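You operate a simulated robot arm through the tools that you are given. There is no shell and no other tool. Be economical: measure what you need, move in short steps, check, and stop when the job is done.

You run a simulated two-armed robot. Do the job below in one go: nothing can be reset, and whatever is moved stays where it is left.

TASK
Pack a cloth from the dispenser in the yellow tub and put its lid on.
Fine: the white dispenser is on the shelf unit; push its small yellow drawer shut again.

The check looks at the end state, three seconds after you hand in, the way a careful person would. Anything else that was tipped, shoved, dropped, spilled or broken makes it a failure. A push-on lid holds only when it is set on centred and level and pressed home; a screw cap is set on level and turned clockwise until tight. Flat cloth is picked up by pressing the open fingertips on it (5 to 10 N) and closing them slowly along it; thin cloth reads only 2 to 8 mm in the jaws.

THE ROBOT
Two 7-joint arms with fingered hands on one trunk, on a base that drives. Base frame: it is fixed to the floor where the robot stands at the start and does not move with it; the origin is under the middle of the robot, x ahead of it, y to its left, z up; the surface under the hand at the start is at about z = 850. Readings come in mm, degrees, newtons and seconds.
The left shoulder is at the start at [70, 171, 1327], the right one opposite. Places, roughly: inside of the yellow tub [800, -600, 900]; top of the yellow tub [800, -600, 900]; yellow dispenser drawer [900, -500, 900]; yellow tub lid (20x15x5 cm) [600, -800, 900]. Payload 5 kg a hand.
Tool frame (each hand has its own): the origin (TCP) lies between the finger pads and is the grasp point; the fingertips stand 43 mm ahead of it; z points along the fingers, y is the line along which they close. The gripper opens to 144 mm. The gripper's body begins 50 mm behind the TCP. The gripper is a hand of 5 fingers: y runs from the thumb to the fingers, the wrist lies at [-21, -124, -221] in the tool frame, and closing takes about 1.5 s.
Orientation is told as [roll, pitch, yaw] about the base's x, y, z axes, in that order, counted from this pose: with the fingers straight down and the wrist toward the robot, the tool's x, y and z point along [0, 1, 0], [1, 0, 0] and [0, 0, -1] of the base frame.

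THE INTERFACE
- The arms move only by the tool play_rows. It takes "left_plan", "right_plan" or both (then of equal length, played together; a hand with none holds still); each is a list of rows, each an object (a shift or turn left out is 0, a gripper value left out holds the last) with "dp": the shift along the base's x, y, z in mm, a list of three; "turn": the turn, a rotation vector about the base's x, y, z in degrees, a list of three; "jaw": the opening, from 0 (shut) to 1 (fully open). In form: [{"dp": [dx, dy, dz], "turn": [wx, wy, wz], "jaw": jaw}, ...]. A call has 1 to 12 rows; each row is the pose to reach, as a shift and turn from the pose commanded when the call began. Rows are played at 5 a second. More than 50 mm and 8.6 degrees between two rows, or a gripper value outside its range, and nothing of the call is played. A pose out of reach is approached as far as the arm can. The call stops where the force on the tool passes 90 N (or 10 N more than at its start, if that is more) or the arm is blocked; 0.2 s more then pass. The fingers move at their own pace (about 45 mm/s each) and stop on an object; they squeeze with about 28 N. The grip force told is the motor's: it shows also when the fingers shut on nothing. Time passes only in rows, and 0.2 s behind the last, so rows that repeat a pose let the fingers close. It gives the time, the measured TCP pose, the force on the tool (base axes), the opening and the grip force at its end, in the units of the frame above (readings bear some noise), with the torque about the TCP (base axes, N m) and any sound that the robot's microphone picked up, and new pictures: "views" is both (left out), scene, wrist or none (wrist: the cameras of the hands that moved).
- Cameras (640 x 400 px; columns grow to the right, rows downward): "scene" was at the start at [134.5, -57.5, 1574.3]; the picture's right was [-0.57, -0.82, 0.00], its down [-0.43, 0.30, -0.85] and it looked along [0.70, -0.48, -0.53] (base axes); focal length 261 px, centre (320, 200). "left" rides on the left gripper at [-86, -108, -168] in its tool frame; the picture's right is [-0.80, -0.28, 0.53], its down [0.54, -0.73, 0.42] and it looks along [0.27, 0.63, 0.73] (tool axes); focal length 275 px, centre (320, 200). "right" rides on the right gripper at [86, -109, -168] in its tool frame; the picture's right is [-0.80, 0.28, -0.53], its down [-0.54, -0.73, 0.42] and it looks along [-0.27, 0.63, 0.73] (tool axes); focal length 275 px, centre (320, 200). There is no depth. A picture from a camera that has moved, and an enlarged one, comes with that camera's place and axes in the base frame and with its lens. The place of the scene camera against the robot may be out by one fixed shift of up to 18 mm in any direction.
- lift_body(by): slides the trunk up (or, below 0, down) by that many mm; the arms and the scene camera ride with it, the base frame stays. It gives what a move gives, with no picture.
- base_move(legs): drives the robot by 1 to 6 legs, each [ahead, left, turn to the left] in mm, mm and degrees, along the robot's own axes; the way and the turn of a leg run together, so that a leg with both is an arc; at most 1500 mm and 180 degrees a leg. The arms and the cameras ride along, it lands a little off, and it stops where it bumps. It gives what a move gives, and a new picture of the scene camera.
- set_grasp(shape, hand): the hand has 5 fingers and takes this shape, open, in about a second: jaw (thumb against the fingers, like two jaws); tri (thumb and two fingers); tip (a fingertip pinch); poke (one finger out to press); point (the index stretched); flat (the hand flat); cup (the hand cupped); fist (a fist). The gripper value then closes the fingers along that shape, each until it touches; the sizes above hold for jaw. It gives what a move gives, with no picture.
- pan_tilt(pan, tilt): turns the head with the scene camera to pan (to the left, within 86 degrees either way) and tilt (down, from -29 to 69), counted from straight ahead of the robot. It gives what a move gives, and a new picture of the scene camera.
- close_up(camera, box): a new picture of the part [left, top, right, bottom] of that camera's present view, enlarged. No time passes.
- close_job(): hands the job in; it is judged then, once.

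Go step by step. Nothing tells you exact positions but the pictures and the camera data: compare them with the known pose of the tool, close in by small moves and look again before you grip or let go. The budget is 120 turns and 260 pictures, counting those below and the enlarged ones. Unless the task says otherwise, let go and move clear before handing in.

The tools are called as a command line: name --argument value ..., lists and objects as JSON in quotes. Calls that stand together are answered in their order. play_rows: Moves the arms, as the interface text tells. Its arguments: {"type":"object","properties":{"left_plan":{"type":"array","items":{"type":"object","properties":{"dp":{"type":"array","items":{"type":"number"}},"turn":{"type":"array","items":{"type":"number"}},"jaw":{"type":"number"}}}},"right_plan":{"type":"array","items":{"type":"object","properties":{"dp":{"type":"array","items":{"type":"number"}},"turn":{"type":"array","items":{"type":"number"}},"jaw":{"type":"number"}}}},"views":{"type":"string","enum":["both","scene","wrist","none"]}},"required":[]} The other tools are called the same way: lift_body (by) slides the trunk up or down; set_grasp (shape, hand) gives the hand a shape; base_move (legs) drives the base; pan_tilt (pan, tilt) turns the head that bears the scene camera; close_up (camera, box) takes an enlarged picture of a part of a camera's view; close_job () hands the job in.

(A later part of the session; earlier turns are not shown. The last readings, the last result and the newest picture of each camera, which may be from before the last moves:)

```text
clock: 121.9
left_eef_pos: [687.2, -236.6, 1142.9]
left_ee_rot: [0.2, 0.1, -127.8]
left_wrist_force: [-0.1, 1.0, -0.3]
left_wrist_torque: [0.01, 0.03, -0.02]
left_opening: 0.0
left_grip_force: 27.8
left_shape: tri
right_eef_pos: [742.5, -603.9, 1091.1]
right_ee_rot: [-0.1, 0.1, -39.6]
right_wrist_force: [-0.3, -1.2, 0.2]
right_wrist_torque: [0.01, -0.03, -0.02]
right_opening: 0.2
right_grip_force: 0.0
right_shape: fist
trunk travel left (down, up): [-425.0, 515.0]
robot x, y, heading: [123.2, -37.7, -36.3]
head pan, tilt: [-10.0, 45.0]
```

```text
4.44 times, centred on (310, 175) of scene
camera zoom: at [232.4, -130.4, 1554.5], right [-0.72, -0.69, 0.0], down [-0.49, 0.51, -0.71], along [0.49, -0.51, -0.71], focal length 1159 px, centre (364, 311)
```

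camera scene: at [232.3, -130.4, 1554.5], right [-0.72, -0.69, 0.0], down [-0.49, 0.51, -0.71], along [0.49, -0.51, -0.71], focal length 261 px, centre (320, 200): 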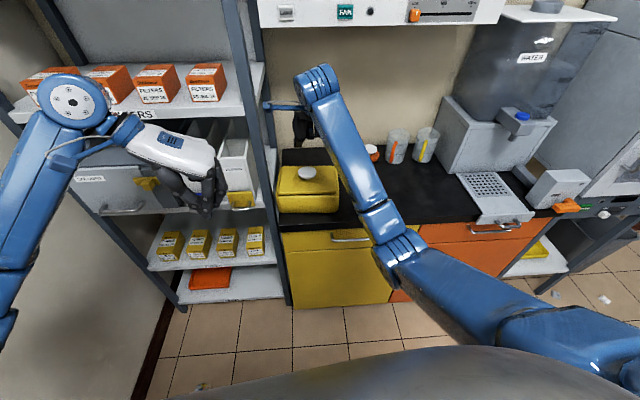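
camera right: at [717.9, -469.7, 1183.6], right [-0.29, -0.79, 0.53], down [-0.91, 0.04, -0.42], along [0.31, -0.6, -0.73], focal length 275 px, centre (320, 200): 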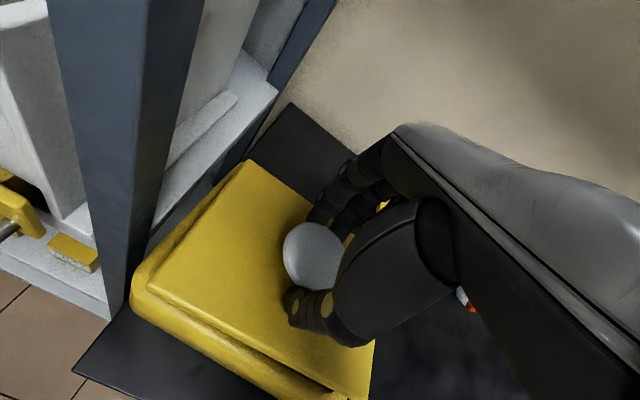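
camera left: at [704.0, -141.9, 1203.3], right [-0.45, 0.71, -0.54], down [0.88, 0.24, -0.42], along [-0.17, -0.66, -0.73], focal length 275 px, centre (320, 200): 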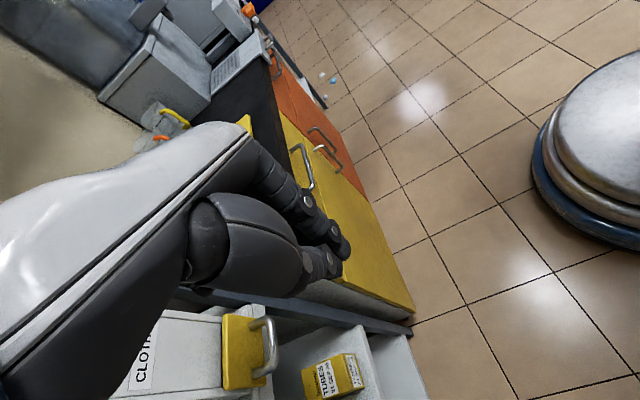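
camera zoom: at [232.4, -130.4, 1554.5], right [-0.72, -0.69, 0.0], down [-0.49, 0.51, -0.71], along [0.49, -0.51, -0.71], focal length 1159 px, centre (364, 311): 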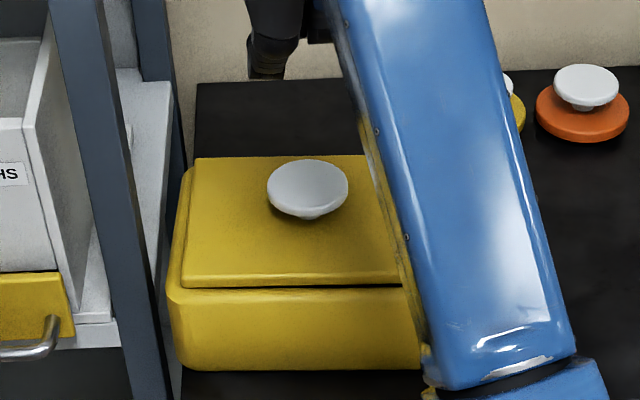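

The lid looks level and evenly seated on the rim. I lower the fist onto the knob until contact, and use force and torque to see where it presses.

play_rows --right_plan '[{"dp": [4, -2, -20]}, {"dp": [4, -2, -40]}, {"dp": [4, -2, -60]}, {"dp": [4, -2, -75]}, {"dp": [4, -2, -85]}]' --views "none"

close_up --camera "scene" --box '[270, 130, 350, 220]'

close_up --camera "right" --box '[120, 130, 440, 400]'

```text
clock: 123.1
left_eef_pos: [686.9, -236.0, 1141.7]
left_ee_rot: [0.2, 0.2, -127.7]
left_wrist_force: [0.6, 0.7, 0.4]
left_wrist_torque: [-0.01, -0.07, -0.01]
left_opening: 0.1
left_grip_force: 28.0
left_shape: tri
right_eef_pos: [747.6, -605.9, 1009.2]
right_ee_rot: [-0.1, 0.0, -39.6]
right_wrist_force: [-0.7, -0.1, 0.3]
right_wrist_torque: [0.01, 0.0, 0.02]
right_opening: 0.0
right_grip_force: 0.0
right_shape: fist
trunk travel left (down, up): [-425.0, 515.0]
robot x, y, heading: [128.9, -34.0, -36.2]
head pan, tilt: [-10.0, 45.0]
```

```text
4.44 times, centred on (310, 175) of scene
camera zoom: at [232.2, -130.2, 1554.6], right [-0.72, -0.69, 0.0], down [-0.49, 0.51, -0.71], along [0.49, -0.51, -0.71], focal length 1159 px, centre (364, 311)
```

zoom: 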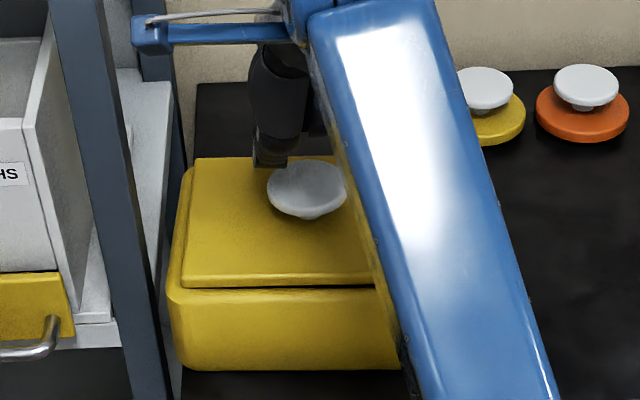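

```text
1.48 times, centred on (280, 265) of right
camera zoom: at [718.8, -470.3, 1175.4], right [-0.29, -0.79, 0.53], down [-0.91, 0.04, -0.42], along [0.31, -0.61, -0.73], focal length 408 px, centre (379, 104)
```

zoom: 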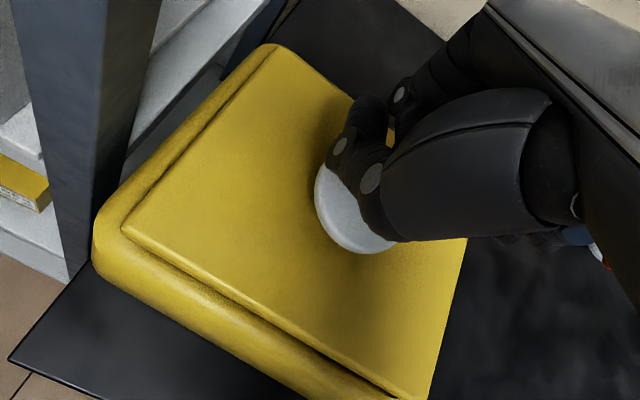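

play_rows --right_plan '[{"dp": [0, 0, -6]}, {"dp": [0, 0, -12]}, {"dp": [0, 0, -18]}, {"dp": [0, 0, -24]}, {"dp": [0, 0, -30]}]' --views "none"

close_up --camera "scene" --box '[270, 130, 350, 220]'

close_up --camera "right" --box '[120, 130, 440, 400]'

```text
clock: 124.3
left_eef_pos: [686.0, -235.5, 1143.8]
left_ee_rot: [0.3, 0.2, -127.7]
left_wrist_force: [-1.1, 0.6, 0.5]
left_wrist_torque: [0.02, 0.0, -0.02]
left_opening: 0.0
left_grip_force: 28.1
left_shape: tri
right_eef_pos: [745.4, -604.3, 982.2]
right_ee_rot: [0.1, -0.3, -39.6]
right_wrist_force: [-2.2, -0.5, 21.6]
right_wrist_torque: [0.34, -0.37, 0.06]
right_opening: 0.0
right_grip_force: 0.0
right_shape: fist
trunk travel left (down, up): [-425.0, 515.0]
robot x, y, heading: [124.1, -34.3, -36.2]
head pan, tilt: [-10.0, 45.0]
```

```text
4.44 times, centred on (310, 175) of scene
camera zoom: at [229.7, -128.3, 1555.3], right [-0.72, -0.69, 0.0], down [-0.49, 0.51, -0.71], along [0.49, -0.51, -0.71], focal length 1159 px, centre (364, 311)
```

zoom: 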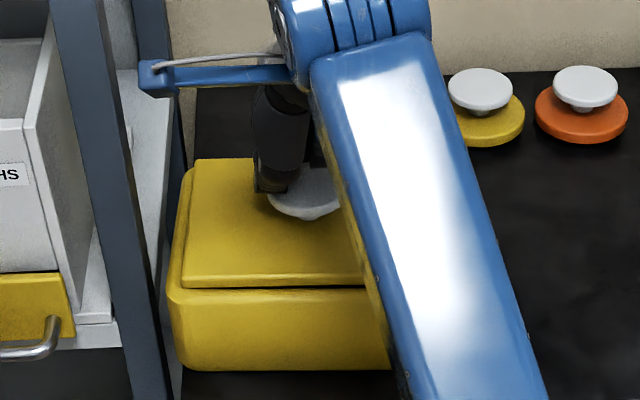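

```text
1.48 times, centred on (280, 265) of right
camera zoom: at [715.9, -468.3, 1148.8], right [-0.29, -0.79, 0.53], down [-0.9, 0.04, -0.43], along [0.32, -0.61, -0.73], focal length 408 px, centre (379, 104)
```

zoom: 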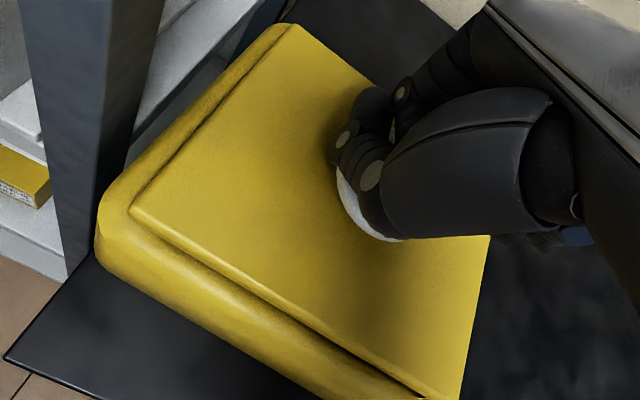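

It presses ~22 mm left of the TCP (on the knob's left side). I lift, shift 22 mm right so the pressing point is over the knob's centre, and press again.

play_rows --right_plan '[{"dp": [0, 0, 20]}, {"dp": [-7, -8, 25]}, {"dp": [-14, -16, 25]}, {"dp": [-14, -16, 12]}, {"dp": [-14, -16, 4]}, {"dp": [-14, -16, -2]}, {"dp": [-14, -16, -8]}]' --views "none"

close_up --camera "right" --box '[120, 130, 440, 400]'

```text
clock: 125.9
left_eef_pos: [683.8, -233.3, 1147.8]
left_ee_rot: [0.5, 0.2, -127.7]
left_wrist_force: [0.0, 0.3, -1.1]
left_wrist_torque: [0.0, -0.02, 0.0]
left_opening: 0.3
left_grip_force: 28.1
left_shape: tri
right_eef_pos: [729.1, -618.9, 979.8]
right_ee_rot: [0.2, -0.9, -39.6]
right_wrist_force: [-9.9, 4.2, 51.9]
right_wrist_torque: [1.05, -0.91, 0.34]
right_opening: 136.3
right_grip_force: 0.1
right_shape: fist
trunk travel left (down, up): [-425.0, 515.0]
robot x, y, heading: [125.0, -30.6, -36.7]
head pan, tilt: [-10.0, 45.0]
```

```text
1.48 times, centred on (280, 265) of right
camera zoom: at [698.6, -482.1, 1146.3], right [-0.3, -0.79, 0.54], down [-0.9, 0.04, -0.43], along [0.32, -0.61, -0.72], focal length 408 px, centre (379, 104)
```

zoom: 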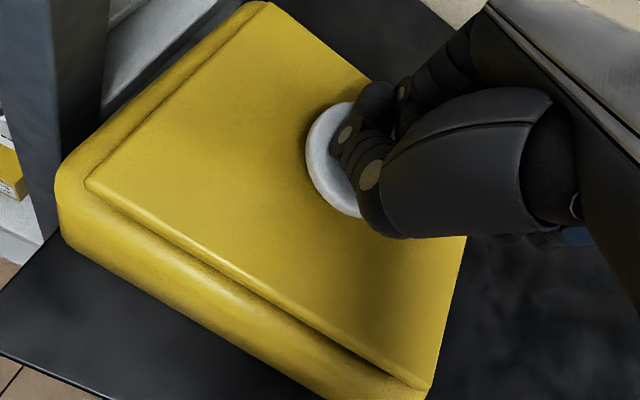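

Now pressing nearly on centre (52 N). I press further toward ~80 N.

play_rows --right_plan '[{"dp": [-1, -2, -3]}, {"dp": [-1, -2, -6]}, {"dp": [-1, -2, -9]}, {"dp": [-1, -2, -9]}]' --views "none"

close_up --camera "scene" --box '[270, 150, 350, 220]'

```text
clock: 126.9
left_eef_pos: [680.5, -231.2, 1149.0]
left_ee_rot: [0.8, 0.2, -127.7]
left_wrist_force: [0.0, -0.4, -0.1]
left_wrist_torque: [0.04, -0.01, 0.03]
left_opening: 0.0
left_grip_force: 28.6
left_shape: tri
right_eef_pos: [726.3, -618.7, 979.2]
right_ee_rot: [0.3, -1.4, -39.6]
right_wrist_force: [-17.1, 9.0, 77.6]
right_wrist_torque: [1.74, -1.31, 0.59]
right_opening: 135.9
right_grip_force: 0.2
right_shape: fist
trunk travel left (down, up): [-425.0, 515.0]
robot x, y, heading: [123.3, -35.7, -36.0]
head pan, tilt: [-10.0, 45.0]
```

```text
5.71 times, centred on (310, 185) of scene
camera zoom: at [222.4, -122.4, 1555.9], right [-0.72, -0.69, 0.0], down [-0.48, 0.51, -0.71], along [0.49, -0.51, -0.7], focal length 1490 px, centre (377, 286)
```

zoom: 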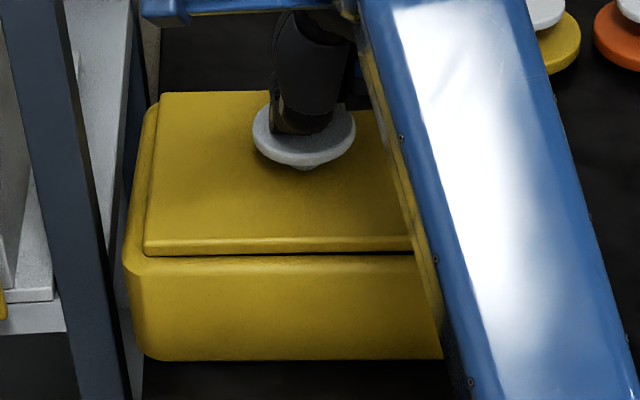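

No further travel and no click at ~78 N. By the level view the lid is still ~3.5 mm too far toward me (front margin 7.5, back 15). I'll lift the fist, regrip the knob without lifting, and slide the lid back while pressing lightly.

play_rows --right_plan '[{"dp": [0, 0, 15]}, {"dp": [0, 0, 50]}, {"dp": [0, 0, 95]}, {"dp": [8, 9, 120]}, {"dp": [14, 16, 120]}]' --views "none"

set_grasp --hand "right" --shape "jaw"

play_rows --right_plan '[{"dp": [0, 0, 0], "jaw": 0.7}, {"dp": [0, 0, 0]}, {"dp": [0, 0, 0]}]' --views "wrist"

```text
clock: 128.1
left_eef_pos: [688.6, -236.5, 1143.3]
left_ee_rot: [0.2, 0.3, -127.7]
left_wrist_force: [-0.2, -0.6, -0.3]
left_wrist_torque: [0.0, 0.01, 0.0]
left_opening: 0.1
left_grip_force: 27.3
left_shape: tri
right_eef_pos: [746.6, -607.7, 1081.0]
right_ee_rot: [0.0, 0.1, -39.6]
right_wrist_force: [0.0, -0.3, 0.5]
right_wrist_torque: [0.02, 0.02, 0.01]
right_opening: 0.0
right_grip_force: 0.0
right_shape: fist
trunk travel left (down, up): [-425.0, 515.0]
robot x, y, heading: [126.0, -34.8, -36.2]
head pan, tilt: [-10.0, 45.0]
```

```text
clock: 129.0
left_eef_pos: [687.5, -237.0, 1142.7]
left_ee_rot: [0.2, 0.2, -127.7]
left_wrist_force: [0.8, 0.1, 1.0]
left_wrist_torque: [0.0, -0.03, 0.0]
left_opening: 0.0
left_grip_force: 28.2
left_shape: tri
right_eef_pos: [746.5, -607.2, 1081.3]
right_ee_rot: [0.1, 0.1, -39.6]
right_wrist_force: [-0.5, 0.3, -0.1]
right_wrist_torque: [0.02, -0.02, 0.0]
right_opening: 143.5
right_grip_force: 0.1
right_shape: jaw
trunk travel left (down, up): [-425.0, 515.0]
robot x, y, heading: [124.1, -34.2, -36.3]
head pan, tilt: [-10.0, 45.0]
```

```text
clock: 129.8
left_eef_pos: [687.8, -235.5, 1142.3]
left_ee_rot: [0.2, 0.3, -127.6]
left_wrist_force: [-0.8, -0.5, -0.4]
left_wrist_torque: [-0.01, -0.02, 0.0]
left_opening: 0.0
left_grip_force: 28.2
left_shape: tri
right_eef_pos: [746.8, -608.9, 1081.1]
right_ee_rot: [0.0, 0.2, -39.5]
right_wrist_force: [0.9, -0.1, -0.2]
right_wrist_torque: [-0.01, 0.02, 0.03]
right_opening: 101.4
right_grip_force: 0.1
right_shape: jaw
trunk travel left (down, up): [-425.0, 515.0]
robot x, y, heading: [126.0, -35.2, -36.6]
head pan, tilt: [-10.0, 45.0]
camera right: at [717.8, -471.7, 1248.5], right [-0.29, -0.8, 0.53], down [-0.91, 0.04, -0.42], along [0.31, -0.6, -0.73], focal length 275 px, centre (320, 200)
```

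right: 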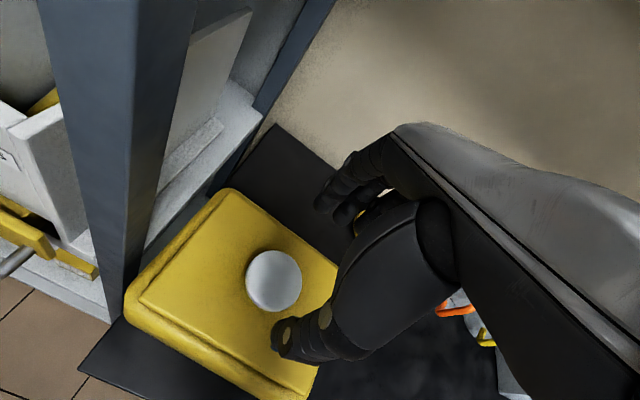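

play_rows --right_plan '[{"dp": [-4.5, 4, -30]}, {"dp": [-4.5, 4, -60]}, {"dp": [-4.5, 4, -78]}, {"dp": [-4.5, 4, -87]}, {"dp": [-4.5, 4, -87], "jaw": 0.3}, {"dp": [-4.5, 4, -87]}, {"dp": [-4.5, 4, -87]}, {"dp": [-4.5, 4, -87]}, {"dp": [-4.5, 4, -87]}, {"dp": [-4.5, 4, -89]}]' --views "none"

play_rows --right_plan '[{"dp": [0.8, -0.7, -1]}, {"dp": [1.5, -1.3, -2]}, {"dp": [2.3, -2, -3]}, {"dp": [3, -2.6, -4]}]' --views "none"

close_up --camera "right" --box '[120, 130, 400, 400]'

close_up --camera "scene" --box '[270, 150, 350, 220]'

```text
clock: 132.0
left_eef_pos: [687.7, -235.7, 1142.7]
left_ee_rot: [0.2, 0.3, -127.7]
left_wrist_force: [-0.2, 0.1, 0.5]
left_wrist_torque: [0.0, -0.01, 0.01]
left_opening: 0.0
left_grip_force: 28.2
left_shape: tri
right_eef_pos: [741.5, -603.3, 991.4]
right_ee_rot: [0.0, -0.2, -39.6]
right_wrist_force: [-0.5, -1.3, 5.5]
right_wrist_torque: [-0.22, -0.57, -0.09]
right_opening: 53.0
right_grip_force: 28.3
right_shape: jaw
trunk travel left (down, up): [-425.0, 515.0]
robot x, y, heading: [127.3, -34.9, -36.2]
head pan, tilt: [-10.0, 45.0]
```

```text
clock: 133.0
left_eef_pos: [686.0, -234.9, 1143.4]
left_ee_rot: [0.3, 0.2, -127.7]
left_wrist_force: [-0.3, 1.0, -0.2]
left_wrist_torque: [0.0, -0.01, 0.0]
left_opening: 0.0
left_grip_force: 27.8
left_shape: tri
right_eef_pos: [742.7, -606.0, 989.8]
right_ee_rot: [0.0, -0.2, -39.5]
right_wrist_force: [-2.4, 5.1, 18.5]
right_wrist_torque: [0.31, -0.12, -0.01]
right_opening: 52.9
right_grip_force: 28.5
right_shape: jaw
trunk travel left (down, up): [-425.0, 515.0]
robot x, y, heading: [122.8, -36.0, -36.3]
head pan, tilt: [-10.0, 45.0]
```

```text
1.48 times, centred on (260, 265) of right
camera zoom: at [714.4, -468.6, 1158.0], right [-0.29, -0.79, 0.53], down [-0.9, 0.04, -0.43], along [0.31, -0.61, -0.73], focal length 408 px, centre (409, 104)
```

zoom: 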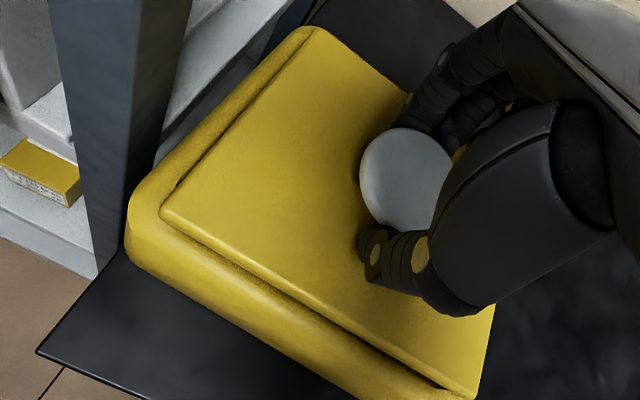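

```text
5.71 times, centred on (310, 185) of scene
camera zoom: at [230.2, -128.1, 1554.9], right [-0.72, -0.69, 0.0], down [-0.49, 0.51, -0.71], along [0.49, -0.51, -0.71], focal length 1490 px, centre (377, 286)
```

zoom: 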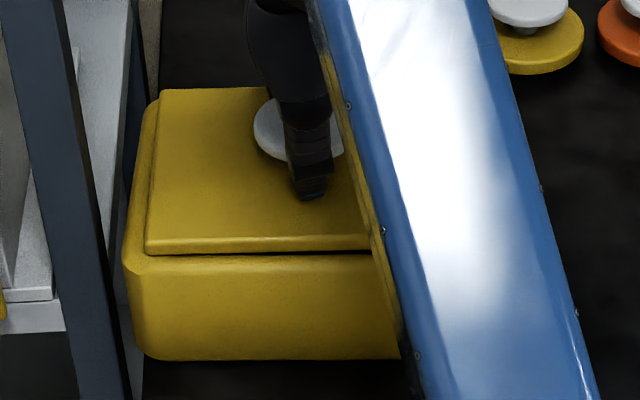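

Still riding on the rim; I press a bit more and slide a further 2 mm back.

play_rows --right_plan '[{"dp": [0.8, -0.7, -2]}, {"dp": [1.5, -1.3, -4]}, {"dp": [1.5, -1.3, -6]}]' --views "none"

play_rows --right_plan '[{"dp": [1.5, -1.3, -2]}, {"dp": [0.5, 1.5, -3]}, {"dp": [1, -2.5, -4]}, {"dp": [0, 0, -5]}]' --views "none"

close_up --camera "scene" --box '[270, 150, 350, 220]'

```text
clock: 133.8
left_eef_pos: [684.3, -232.7, 1145.9]
left_ee_rot: [0.5, 0.2, -127.7]
left_wrist_force: [0.5, -0.2, -0.2]
left_wrist_torque: [0.02, -0.03, 0.02]
left_opening: 0.0
left_grip_force: 28.5
left_shape: tri
right_eef_pos: [743.2, -606.2, 990.3]
right_ee_rot: [0.1, -0.6, -39.6]
right_wrist_force: [-3.5, 5.5, 51.6]
right_wrist_torque: [1.42, 0.88, 0.1]
right_opening: 53.5
right_grip_force: 27.8
right_shape: jaw
trunk travel left (down, up): [-425.0, 515.0]
robot x, y, heading: [125.8, -34.8, -36.2]
head pan, tilt: [-10.0, 45.0]
```

```text
clock: 134.8
left_eef_pos: [682.3, -231.6, 1145.7]
left_ee_rot: [0.4, 0.2, -127.7]
left_wrist_force: [-0.1, 0.2, 0.9]
left_wrist_torque: [0.02, -0.01, -0.01]
left_opening: 0.0
left_grip_force: 28.4
left_shape: tri
right_eef_pos: [742.6, -606.1, 990.1]
right_ee_rot: [0.1, -1.1, -39.6]
right_wrist_force: [-4.5, 5.6, 67.3]
right_wrist_torque: [1.93, 1.38, 0.09]
right_opening: 54.6
right_grip_force: 28.1
right_shape: jaw
trunk travel left (down, up): [-425.0, 515.0]
robot x, y, heading: [127.0, -35.5, -36.2]
head pan, tilt: [-10.0, 45.0]
```

```text
5.71 times, centred on (310, 185) of scene
camera zoom: at [225.6, -124.3, 1555.6], right [-0.72, -0.69, 0.0], down [-0.49, 0.51, -0.71], along [0.49, -0.51, -0.7], focal length 1490 px, centre (377, 286)
```

zoom: 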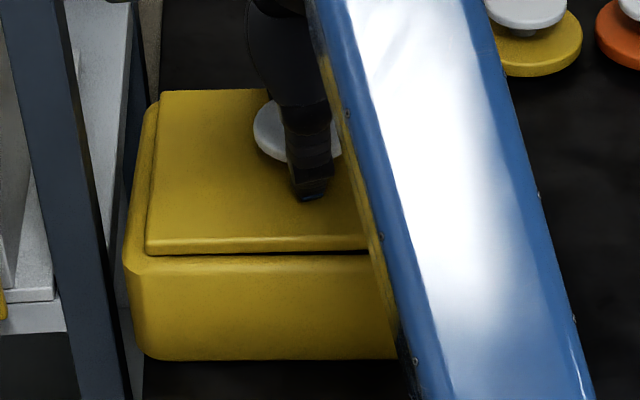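

The lid stays put at 67 N and its height (top ≈ 938) agrees with lying flush on the rim. I release, rise, and inspect the final centring.

play_rows --right_plan '[{"dp": [0, 0, 12], "jaw": 0.5}, {"dp": [0, 0, 13]}, {"dp": [0, 0, 13]}, {"dp": [0, 0, 13]}, {"dp": [0, 0, 30], "jaw": 0.7}, {"dp": [0, 0, 65]}, {"dp": [0, 0, 105]}, {"dp": [0, 0, 115]}]' --views "none"

set_grasp --hand "right" --shape "fist"

close_up --camera "right" --box '[120, 170, 360, 400]'

close_up --camera "scene" --box '[270, 150, 350, 220]'

```text
clock: 136.6
left_eef_pos: [688.2, -234.9, 1142.6]
left_ee_rot: [0.2, 0.3, -127.6]
left_wrist_force: [0.8, -0.5, -0.3]
left_wrist_torque: [0.0, 0.01, 0.01]
left_opening: 0.1
left_grip_force: 28.5
left_shape: tri
right_eef_pos: [746.2, -607.0, 1090.0]
right_ee_rot: [0.0, 0.0, -39.6]
right_wrist_force: [-0.2, -0.5, -0.3]
right_wrist_torque: [0.01, 0.0, -0.01]
right_opening: 100.2
right_grip_force: 0.1
right_shape: jaw
trunk travel left (down, up): [-425.0, 515.0]
robot x, y, heading: [123.8, -34.4, -36.4]
head pan, tilt: [-10.0, 45.0]
```

```text
clock: 137.5
left_eef_pos: [686.8, -236.0, 1142.8]
left_ee_rot: [0.2, 0.2, -127.7]
left_wrist_force: [0.5, -0.1, 0.2]
left_wrist_torque: [0.0, -0.02, -0.01]
left_opening: 0.0
left_grip_force: 27.6
left_shape: tri
right_eef_pos: [745.4, -607.6, 1089.7]
right_ee_rot: [-0.1, 0.2, -39.6]
right_wrist_force: [0.1, 1.0, 0.3]
right_wrist_torque: [-0.01, 0.0, 0.02]
right_opening: 0.1
right_grip_force: 0.0
right_shape: fist
trunk travel left (down, up): [-425.0, 515.0]
robot x, y, heading: [128.8, -37.1, -36.0]
head pan, tilt: [-10.0, 45.0]
```

```text
1.74 times, centred on (240, 285) of right
camera zoom: at [716.7, -471.6, 1257.6], right [-0.29, -0.8, 0.53], down [-0.91, 0.04, -0.42], along [0.31, -0.6, -0.73], focal length 479 px, centre (459, 52)
```

zoom: 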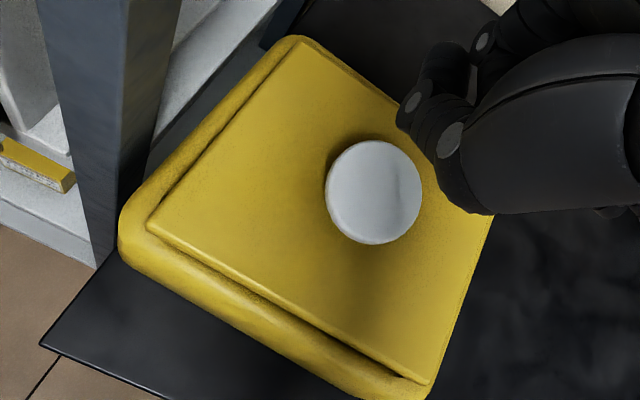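

```text
5.71 times, centred on (310, 185) of scene
camera zoom: at [232.5, -130.5, 1554.5], right [-0.72, -0.69, 0.0], down [-0.49, 0.51, -0.71], along [0.49, -0.51, -0.71], focal length 1490 px, centre (377, 286)
```

zoom: 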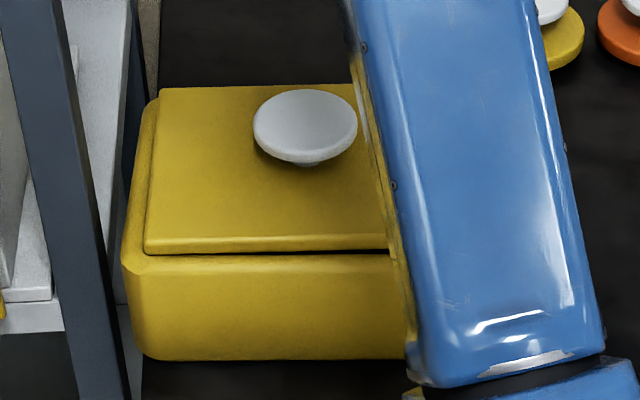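

The lid is now centred front/back (≈11/12 mm margins) and parallel. I press it home with the fist, aimed so the contact point is on the knob's centre.

play_rows --right_plan '[{"dp": [-8, -12, -20]}, {"dp": [-15, -25, -50]}, {"dp": [-15, -25, -80]}, {"dp": [-15, -25, -100]}, {"dp": [-15, -25, -108]}, {"dp": [-15, -25, -114]}, {"dp": [-15, -25, -120]}]' --views "none"

play_rows --right_plan '[{"dp": [0, 0, -3]}, {"dp": [0, 0, -6]}, {"dp": [0, 0, -9]}, {"dp": [0, 0, -9]}]' --views "none"

close_up --camera "scene" --box '[270, 150, 350, 220]'

```text
clock: 139.1
left_eef_pos: [683.5, -233.0, 1146.2]
left_ee_rot: [0.4, 0.2, -127.7]
left_wrist_force: [0.1, 0.1, 0.1]
left_wrist_torque: [0.02, -0.03, 0.03]
left_opening: 0.2
left_grip_force: 28.2
left_shape: tri
right_eef_pos: [728.3, -631.7, 980.1]
right_ee_rot: [0.2, -0.7, -39.6]
right_wrist_force: [-7.0, 0.0, 45.7]
right_wrist_torque: [0.86, -0.8, 0.17]
right_opening: 136.4
right_grip_force: 0.0
right_shape: fist
trunk travel left (down, up): [-425.0, 515.0]
robot x, y, heading: [124.6, -35.4, -36.5]
head pan, tilt: [-10.0, 45.0]
```

```text
clock: 140.1
left_eef_pos: [680.5, -232.4, 1146.1]
left_ee_rot: [0.6, 0.2, -127.7]
left_wrist_force: [0.3, 0.5, 0.7]
left_wrist_torque: [-0.01, -0.04, 0.0]
left_opening: 0.0
left_grip_force: 27.7
left_shape: tri
right_eef_pos: [726.5, -630.7, 978.8]
right_ee_rot: [0.2, -1.2, -39.7]
right_wrist_force: [-14.0, 1.4, 74.8]
right_wrist_torque: [1.61, -1.3, 0.32]
right_opening: 136.3
right_grip_force: 0.0
right_shape: fist
trunk travel left (down, up): [-425.0, 515.0]
robot x, y, heading: [123.4, -36.5, -36.7]
head pan, tilt: [-10.0, 45.0]
```

```text
5.71 times, centred on (310, 185) of scene
camera zoom: at [223.6, -123.7, 1555.8], right [-0.72, -0.69, 0.0], down [-0.48, 0.51, -0.71], along [0.49, -0.51, -0.7], focal length 1490 px, centre (377, 286)
```

zoom: 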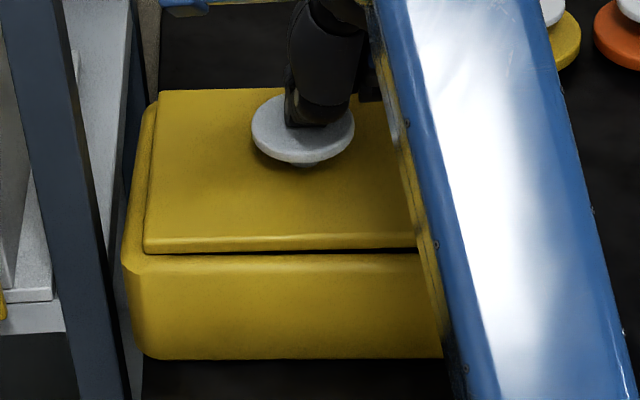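

Pressed at 75 N. To know whether it's really home, I'll regrip the knob gently and tug 3 mm, reading the force.

play_rows --right_plan '[{"dp": [0, 0, 15]}, {"dp": [0, 0, 55]}, {"dp": [0, 0, 100]}, {"dp": [8, 12, 118]}, {"dp": [15, 24, 118]}]' --views "none"

set_grasp --hand "right" --shape "jaw"

play_rows --right_plan '[{"dp": [-1.5, 2.5, -20], "jaw": 0.7}, {"dp": [-1.5, 2.5, -45]}, {"dp": [-1.5, 2.5, -70]}, {"dp": [-1.5, 2.5, -85]}, {"dp": [-1.5, 2.5, -85], "jaw": 0.3}, {"dp": [-1.5, 2.5, -85]}, {"dp": [-1.5, 2.5, -85]}, {"dp": [-1.5, 2.5, -85]}, {"dp": [-1.5, 2.5, -85]}]' --views "none"

play_rows --right_plan '[{"dp": [0, 0, 2]}, {"dp": [0, 0, 4]}, {"dp": [0, 0, 4]}]' --views "none"

close_up --camera "scene" --box '[270, 150, 350, 220]'

```text
clock: 141.3
left_eef_pos: [688.3, -236.3, 1142.4]
left_ee_rot: [0.3, 0.2, -127.8]
left_wrist_force: [0.0, -0.4, 0.1]
left_wrist_torque: [-0.02, 0.02, 0.03]
left_opening: 0.2
left_grip_force: 27.9
left_shape: tri
right_eef_pos: [746.2, -609.3, 1077.1]
right_ee_rot: [0.0, 0.1, -39.6]
right_wrist_force: [0.3, 0.5, -0.2]
right_wrist_torque: [0.01, 0.0, -0.01]
right_opening: 0.0
right_grip_force: 0.1
right_shape: fist
trunk travel left (down, up): [-425.0, 515.0]
robot x, y, heading: [125.2, -36.0, -36.2]
head pan, tilt: [-10.0, 45.0]
```

```text
clock: 142.2
left_eef_pos: [687.8, -236.5, 1142.8]
left_ee_rot: [0.2, 0.2, -127.7]
left_wrist_force: [0.3, 0.2, -0.2]
left_wrist_torque: [-0.02, 0.0, 0.01]
left_opening: 0.0
left_grip_force: 27.9
left_shape: tri
right_eef_pos: [745.8, -609.2, 1076.8]
right_ee_rot: [0.0, 0.1, -39.6]
right_wrist_force: [0.5, -0.7, 0.3]
right_wrist_torque: [0.0, 0.02, 0.05]
right_opening: 143.7
right_grip_force: 0.0
right_shape: jaw
trunk travel left (down, up): [-425.0, 515.0]
robot x, y, heading: [124.1, -36.7, -36.1]
head pan, tilt: [-10.0, 45.0]
```

```text
clock: 144.2
left_eef_pos: [687.9, -236.5, 1142.4]
left_ee_rot: [0.1, 0.2, -127.7]
left_wrist_force: [-0.1, -0.6, 0.5]
left_wrist_torque: [0.01, -0.01, -0.02]
left_opening: 0.1
left_grip_force: 28.0
left_shape: tri
right_eef_pos: [745.0, -605.6, 994.9]
right_ee_rot: [0.0, 0.0, -39.6]
right_wrist_force: [-0.7, -0.1, -1.3]
right_wrist_torque: [0.05, 0.01, -0.01]
right_opening: 51.5
right_grip_force: 28.2
right_shape: jaw
trunk travel left (down, up): [-425.0, 515.0]
robot x, y, heading: [128.3, -32.9, -36.4]
head pan, tilt: [-10.0, 45.0]
```

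```text
clock: 145.0
left_eef_pos: [688.4, -236.2, 1143.1]
left_ee_rot: [0.0, 0.2, -127.7]
left_wrist_force: [-0.4, 0.2, 0.6]
left_wrist_torque: [-0.02, -0.02, 0.01]
left_opening: 0.0
left_grip_force: 28.4
left_shape: tri
right_eef_pos: [744.5, -605.5, 999.8]
right_ee_rot: [0.0, 0.1, -39.6]
right_wrist_force: [0.3, -0.2, -0.6]
right_wrist_torque: [0.02, 0.0, 0.0]
right_opening: 51.6
right_grip_force: 28.3
right_shape: jaw
trunk travel left (down, up): [-425.0, 515.0]
robot x, y, heading: [128.4, -35.3, -36.5]
head pan, tilt: [-10.0, 45.0]
```

```text
5.71 times, centred on (310, 185) of scene
camera zoom: at [232.5, -130.5, 1554.5], right [-0.72, -0.69, 0.0], down [-0.49, 0.51, -0.71], along [0.49, -0.51, -0.71], focal length 1490 px, centre (377, 286)
```

zoom: 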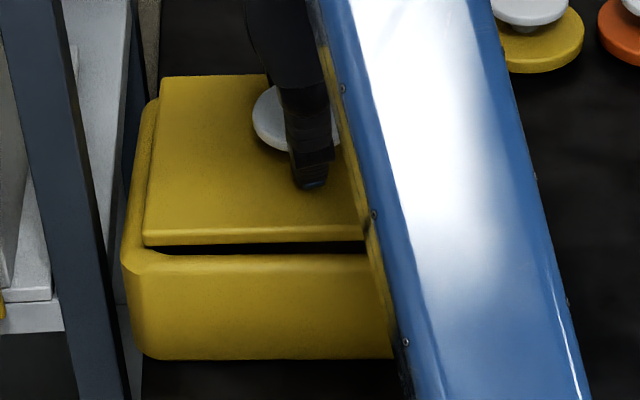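

It lifts freely, so it isn't home. Relative edge comparison says the lid is turned ~2° counter-clockwise and ~1.7 mm right of the tub; I correct both, lower, and press with a tiny wiggle, watching for a drop.

play_rows --right_plan '[{"dp": [1.3, 1, 0], "turn": [0, 0, -2]}, {"dp": [1.3, 1, -4], "turn": [0, 0, -2]}, {"dp": [1.3, 1, -8], "turn": [0, 0, -2]}, {"dp": [1.3, 1, -11], "turn": [0, 0, -2]}]' --views "none"

play_rows --right_plan '[{"dp": [1.5, -1.3, -2]}, {"dp": [0, 0, -2], "turn": [0, 0, -1]}, {"dp": [-1.5, 1.3, -3], "turn": [0, 0, -1]}, {"dp": [0, 0, -3]}, {"dp": [1.3, 1.5, -3], "turn": [0, 0, 1]}, {"dp": [0, 0, -3], "turn": [0, 0, 1]}, {"dp": [-1.3, -1.5, -3]}, {"dp": [0, 0, -4]}]' --views "none"

close_up --camera "scene" --box '[270, 150, 350, 220]'

```text
clock: 146.0
left_eef_pos: [686.8, -235.2, 1143.1]
left_ee_rot: [0.2, 0.2, -127.6]
left_wrist_force: [-0.2, 0.8, -0.3]
left_wrist_torque: [0.01, 0.01, 0.0]
left_opening: 0.1
left_grip_force: 27.7
left_shape: tri
right_eef_pos: [744.9, -605.5, 991.6]
right_ee_rot: [0.0, 0.0, -41.6]
right_wrist_force: [1.2, -0.9, 8.2]
right_wrist_torque: [0.03, -0.28, -0.02]
right_opening: 51.9
right_grip_force: 28.6
right_shape: jaw
trunk travel left (down, up): [-425.0, 515.0]
robot x, y, heading: [125.7, -33.8, -36.3]
head pan, tilt: [-10.0, 45.0]
```

```text
clock: 147.8
left_eef_pos: [683.9, -234.5, 1144.8]
left_ee_rot: [0.5, 0.2, -127.6]
left_wrist_force: [0.2, -0.3, -0.2]
left_wrist_torque: [-0.01, 0.0, -0.01]
left_opening: 0.0
left_grip_force: 27.7
left_shape: tri
right_eef_pos: [743.6, -604.9, 990.6]
right_ee_rot: [0.1, -0.3, -41.6]
right_wrist_force: [1.2, -4.3, 41.8]
right_wrist_torque: [-0.07, -0.59, 0.0]
right_opening: 53.0
right_grip_force: 27.8
right_shape: jaw
trunk travel left (down, up): [-425.0, 515.0]
robot x, y, heading: [122.8, -40.3, -36.4]
head pan, tilt: [-10.0, 45.0]
```

```text
5.71 times, centred on (310, 185) of scene
camera zoom: at [228.4, -127.4, 1555.1], right [-0.72, -0.69, 0.0], down [-0.49, 0.51, -0.71], along [0.49, -0.51, -0.7], focal length 1490 px, centre (377, 286)
```

zoom: 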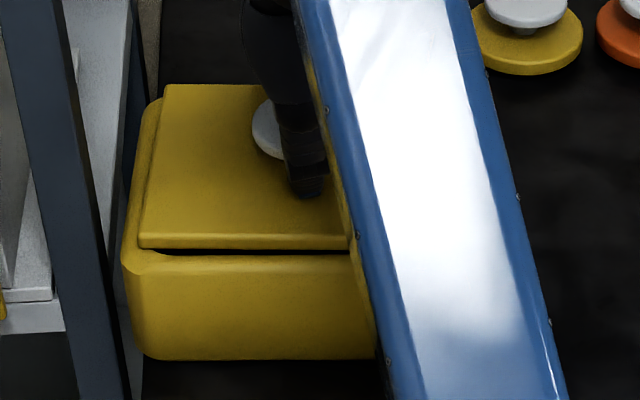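

Useful: the image geometry shows the tub itself stands ~5° clockwise on the counter, and the lid now matches that yaw. It's still ~4 mm too far back (even gap along the front), so I ease off, shift 4 mm toward me, and press again.

play_rows --right_plan '[{"dp": [0, 0, 6]}, {"dp": [-3, 2.6, 8]}, {"dp": [-3, 2.6, 4]}, {"dp": [-3, 2.6, 1]}, {"dp": [-3, 2.6, -2]}]' --views "none"

close_up --camera "scene" --box '[270, 150, 350, 220]'

close_up --camera "right" --box '[120, 130, 400, 400]'

```text
clock: 149.0
left_eef_pos: [684.1, -233.4, 1144.8]
left_ee_rot: [0.4, 0.2, -127.6]
left_wrist_force: [-0.1, 0.2, 0.0]
left_wrist_torque: [0.02, 0.02, 0.01]
left_opening: 0.0
left_grip_force: 28.0
left_shape: tri
right_eef_pos: [740.9, -602.2, 989.3]
right_ee_rot: [0.1, -0.6, -41.6]
right_wrist_force: [5.7, -6.4, 49.9]
right_wrist_torque: [-0.13, -0.84, -0.03]
right_opening: 54.3
right_grip_force: 27.8
right_shape: jaw
trunk travel left (down, up): [-425.0, 515.0]
robot x, y, heading: [124.1, -38.4, -36.5]
head pan, tilt: [-10.0, 45.0]
```

```text
5.71 times, centred on (310, 185) of scene
camera zoom: at [228.1, -126.8, 1555.6], right [-0.72, -0.69, 0.0], down [-0.49, 0.51, -0.71], along [0.49, -0.51, -0.7], focal length 1490 px, centre (377, 286)
```

zoom: 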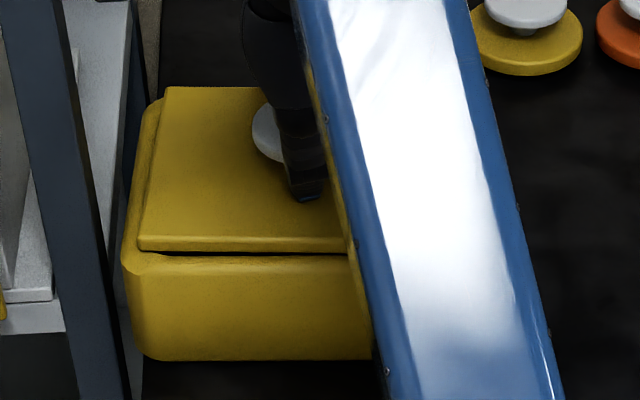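

```text
1.48 times, centred on (260, 265) of right
camera zoom: at [715.5, -464.1, 1156.6], right [-0.32, -0.78, 0.54], down [-0.9, 0.07, -0.43], along [0.3, -0.62, -0.73], focal length 408 px, centre (409, 104)
```

zoom: 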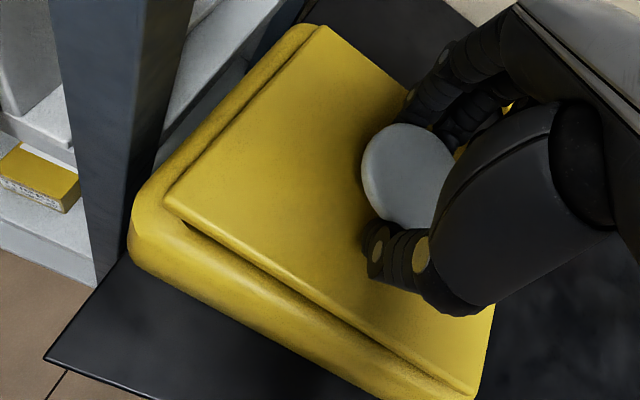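

Now in consistent terms: tub yaw ≈ 4.9° cw, lid ≈ 7° cw; centres agree within 1 mm (964,−25). I ease off, rotate the lid back +2°, and press.

play_rows --right_plan '[{"dp": [0, 0, 8]}, {"dp": [0, 0, 9], "turn": [0, 0, 2]}, {"dp": [0, 0, 5], "turn": [0, 0, 2]}, {"dp": [0, 0, 2], "turn": [0, 0, 2]}, {"dp": [0, 0, -1], "turn": [0, 0, 2]}]' --views "none"

close_up --camera "right" --box '[120, 130, 400, 400]'

close_up --camera "scene" --box '[270, 150, 350, 220]'

```text
clock: 150.2
left_eef_pos: [683.8, -232.6, 1146.5]
left_ee_rot: [0.4, 0.2, -127.7]
left_wrist_force: [0.0, 0.1, -0.2]
left_wrist_torque: [0.0, -0.01, 0.0]
left_opening: 0.0
left_grip_force: 27.9
left_shape: tri
right_eef_pos: [740.9, -602.4, 990.1]
right_ee_rot: [0.1, -0.7, -39.7]
right_wrist_force: [-1.5, -9.5, 56.4]
right_wrist_torque: [0.35, 0.06, -0.29]
right_opening: 54.1
right_grip_force: 27.7
right_shape: jaw
trunk travel left (down, up): [-425.0, 515.0]
robot x, y, heading: [127.7, -35.9, -36.4]
head pan, tilt: [-10.0, 45.0]
```

```text
1.48 times, centred on (260, 265) of right
camera zoom: at [710.4, -464.9, 1156.4], right [-0.3, -0.79, 0.54], down [-0.9, 0.04, -0.43], along [0.32, -0.61, -0.72], focal length 408 px, centre (409, 104)
```

zoom: 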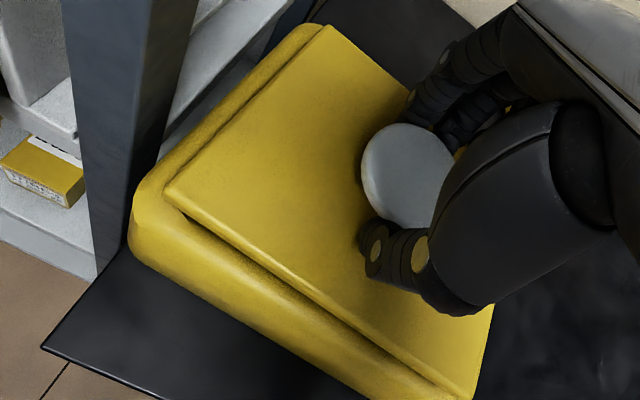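

```text
5.71 times, centred on (310, 185) of scene
camera zoom: at [226.6, -126.8, 1555.6], right [-0.72, -0.69, 0.0], down [-0.49, 0.51, -0.71], along [0.49, -0.51, -0.7], focal length 1490 px, centre (377, 286)
```

zoom: 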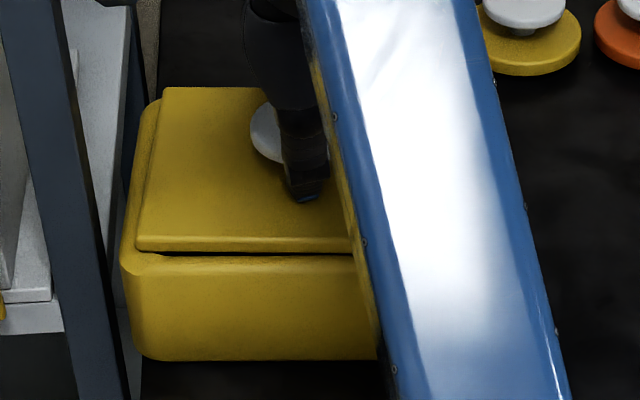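

Relative to the tub the lid is still ~2.4° clockwise — it was in contact while I turned it, so both moved together. I lift clear this time, rotate +2.4°, and lower to a light contact.

play_rows --right_plan '[{"dp": [0, 0, 10]}, {"dp": [0, 0, 22]}, {"dp": [0, 0, 22], "turn": [0, 0, 2.4]}, {"dp": [0, 0, 22], "turn": [0, 0, 2.4]}, {"dp": [0, 0, 14], "turn": [0, 0, 2.4]}, {"dp": [0, 0, 8], "turn": [0, 0, 2.4]}, {"dp": [0, 0, 5], "turn": [0, 0, 2.4]}]' --views "none"

close_up --camera "right" --box '[120, 130, 400, 400]'

close_up --camera "scene" --box '[270, 150, 350, 220]'

```text
clock: 151.8
left_eef_pos: [686.0, -235.1, 1143.8]
left_ee_rot: [0.2, 0.1, -127.6]
left_wrist_force: [0.4, 0.2, 0.7]
left_wrist_torque: [0.02, -0.02, 0.02]
left_opening: 0.0
left_grip_force: 28.9
left_shape: tri
right_eef_pos: [742.7, -604.1, 991.3]
right_ee_rot: [0.0, -0.4, -37.1]
right_wrist_force: [0.7, -1.6, 17.3]
right_wrist_torque: [-0.15, -0.74, -0.05]
right_opening: 51.9
right_grip_force: 28.0
right_shape: jaw
trunk travel left (down, up): [-425.0, 515.0]
robot x, y, heading: [125.5, -37.7, -36.1]
head pan, tilt: [-10.0, 45.0]
```

```text
1.48 times, centred on (260, 265) of right
camera zoom: at [707.5, -468.6, 1157.6], right [-0.26, -0.8, 0.53], down [-0.9, 0.01, -0.43], along [0.34, -0.59, -0.73], focal length 408 px, centre (409, 104)
```

zoom: 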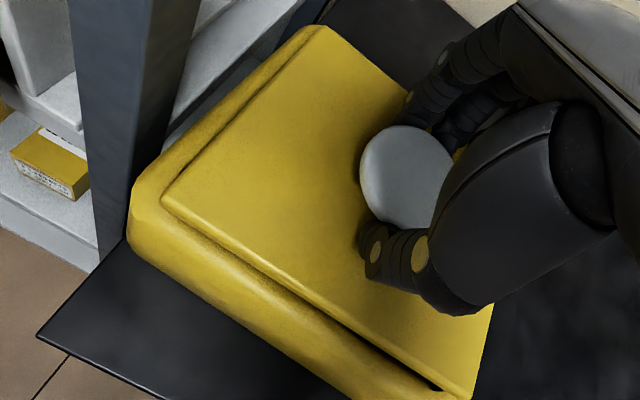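

```text
5.71 times, centred on (310, 185) of scene
camera zoom: at [230.9, -129.1, 1555.1], right [-0.72, -0.69, 0.0], down [-0.49, 0.51, -0.71], along [0.49, -0.51, -0.71], focal length 1490 px, centre (377, 286)
```

zoom: 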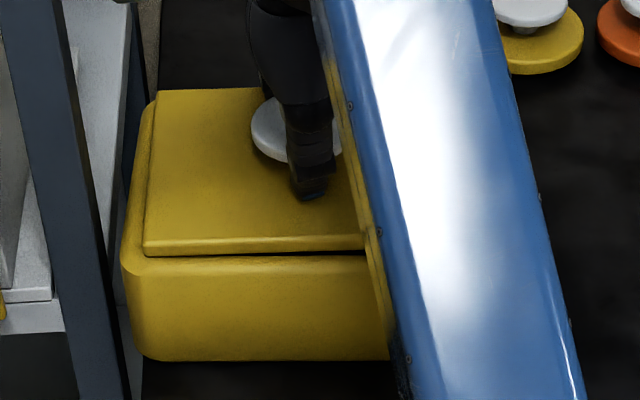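

Now slightly past parallel (gap at front-right). I lift, rotate back −1.2°, bring it 2 mm toward me, and set it down again.

play_rows --right_plan '[{"dp": [0, 0, 14]}, {"dp": [-1.5, 1.3, 14], "turn": [0, 0, -1.2]}, {"dp": [-1.5, 1.3, 14], "turn": [0, 0, -1.2]}, {"dp": [-1.5, 1.3, 6], "turn": [0, 0, -1.2]}, {"dp": [-1.5, 1.3, 0], "turn": [0, 0, -1.2]}, {"dp": [-1.5, 1.3, -4], "turn": [0, 0, -1.2]}]' --views "none"

close_up --camera "right" --box '[120, 130, 400, 400]'

close_up --camera "scene" --box '[270, 150, 350, 220]'

```text
clock: 153.2
left_eef_pos: [685.0, -235.2, 1145.7]
left_ee_rot: [0.4, 0.2, -127.6]
left_wrist_force: [-1.1, 0.8, -1.5]
left_wrist_torque: [-0.03, 0.02, -0.01]
left_opening: 0.1
left_grip_force: 27.9
left_shape: tri
right_eef_pos: [740.4, -601.8, 991.2]
right_ee_rot: [0.0, -0.7, -38.5]
right_wrist_force: [2.8, -3.9, 34.3]
right_wrist_torque: [0.17, -0.22, -0.06]
right_opening: 52.4
right_grip_force: 27.9
right_shape: jaw
trunk travel left (down, up): [-425.0, 515.0]
robot x, y, heading: [125.5, -36.2, -36.4]
head pan, tilt: [-10.0, 45.0]
```

```text
1.48 times, centred on (260, 265) of right
camera zoom: at [707.7, -464.6, 1156.9], right [-0.28, -0.8, 0.54], down [-0.9, 0.02, -0.43], along [0.33, -0.6, -0.73], focal length 408 px, centre (409, 104)
```

zoom: 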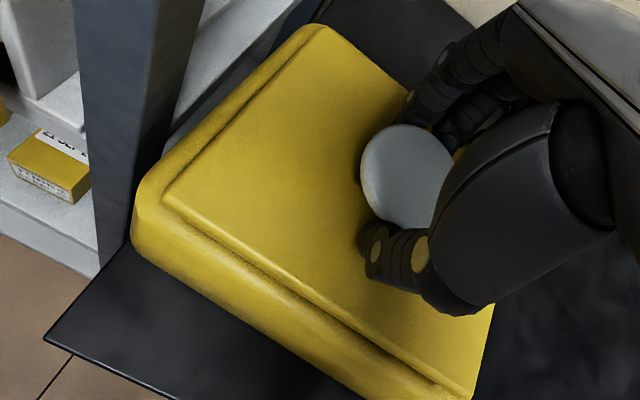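

```text
5.71 times, centred on (310, 185) of scene
camera zoom: at [229.5, -128.2, 1555.5], right [-0.72, -0.69, 0.0], down [-0.49, 0.51, -0.71], along [0.49, -0.51, -0.71], focal length 1490 px, centre (377, 286)
```

zoom: 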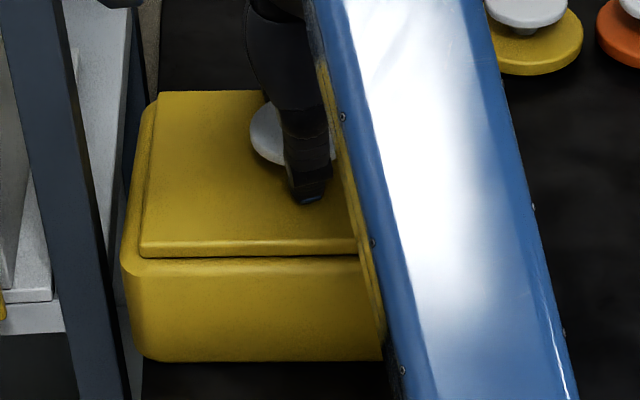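

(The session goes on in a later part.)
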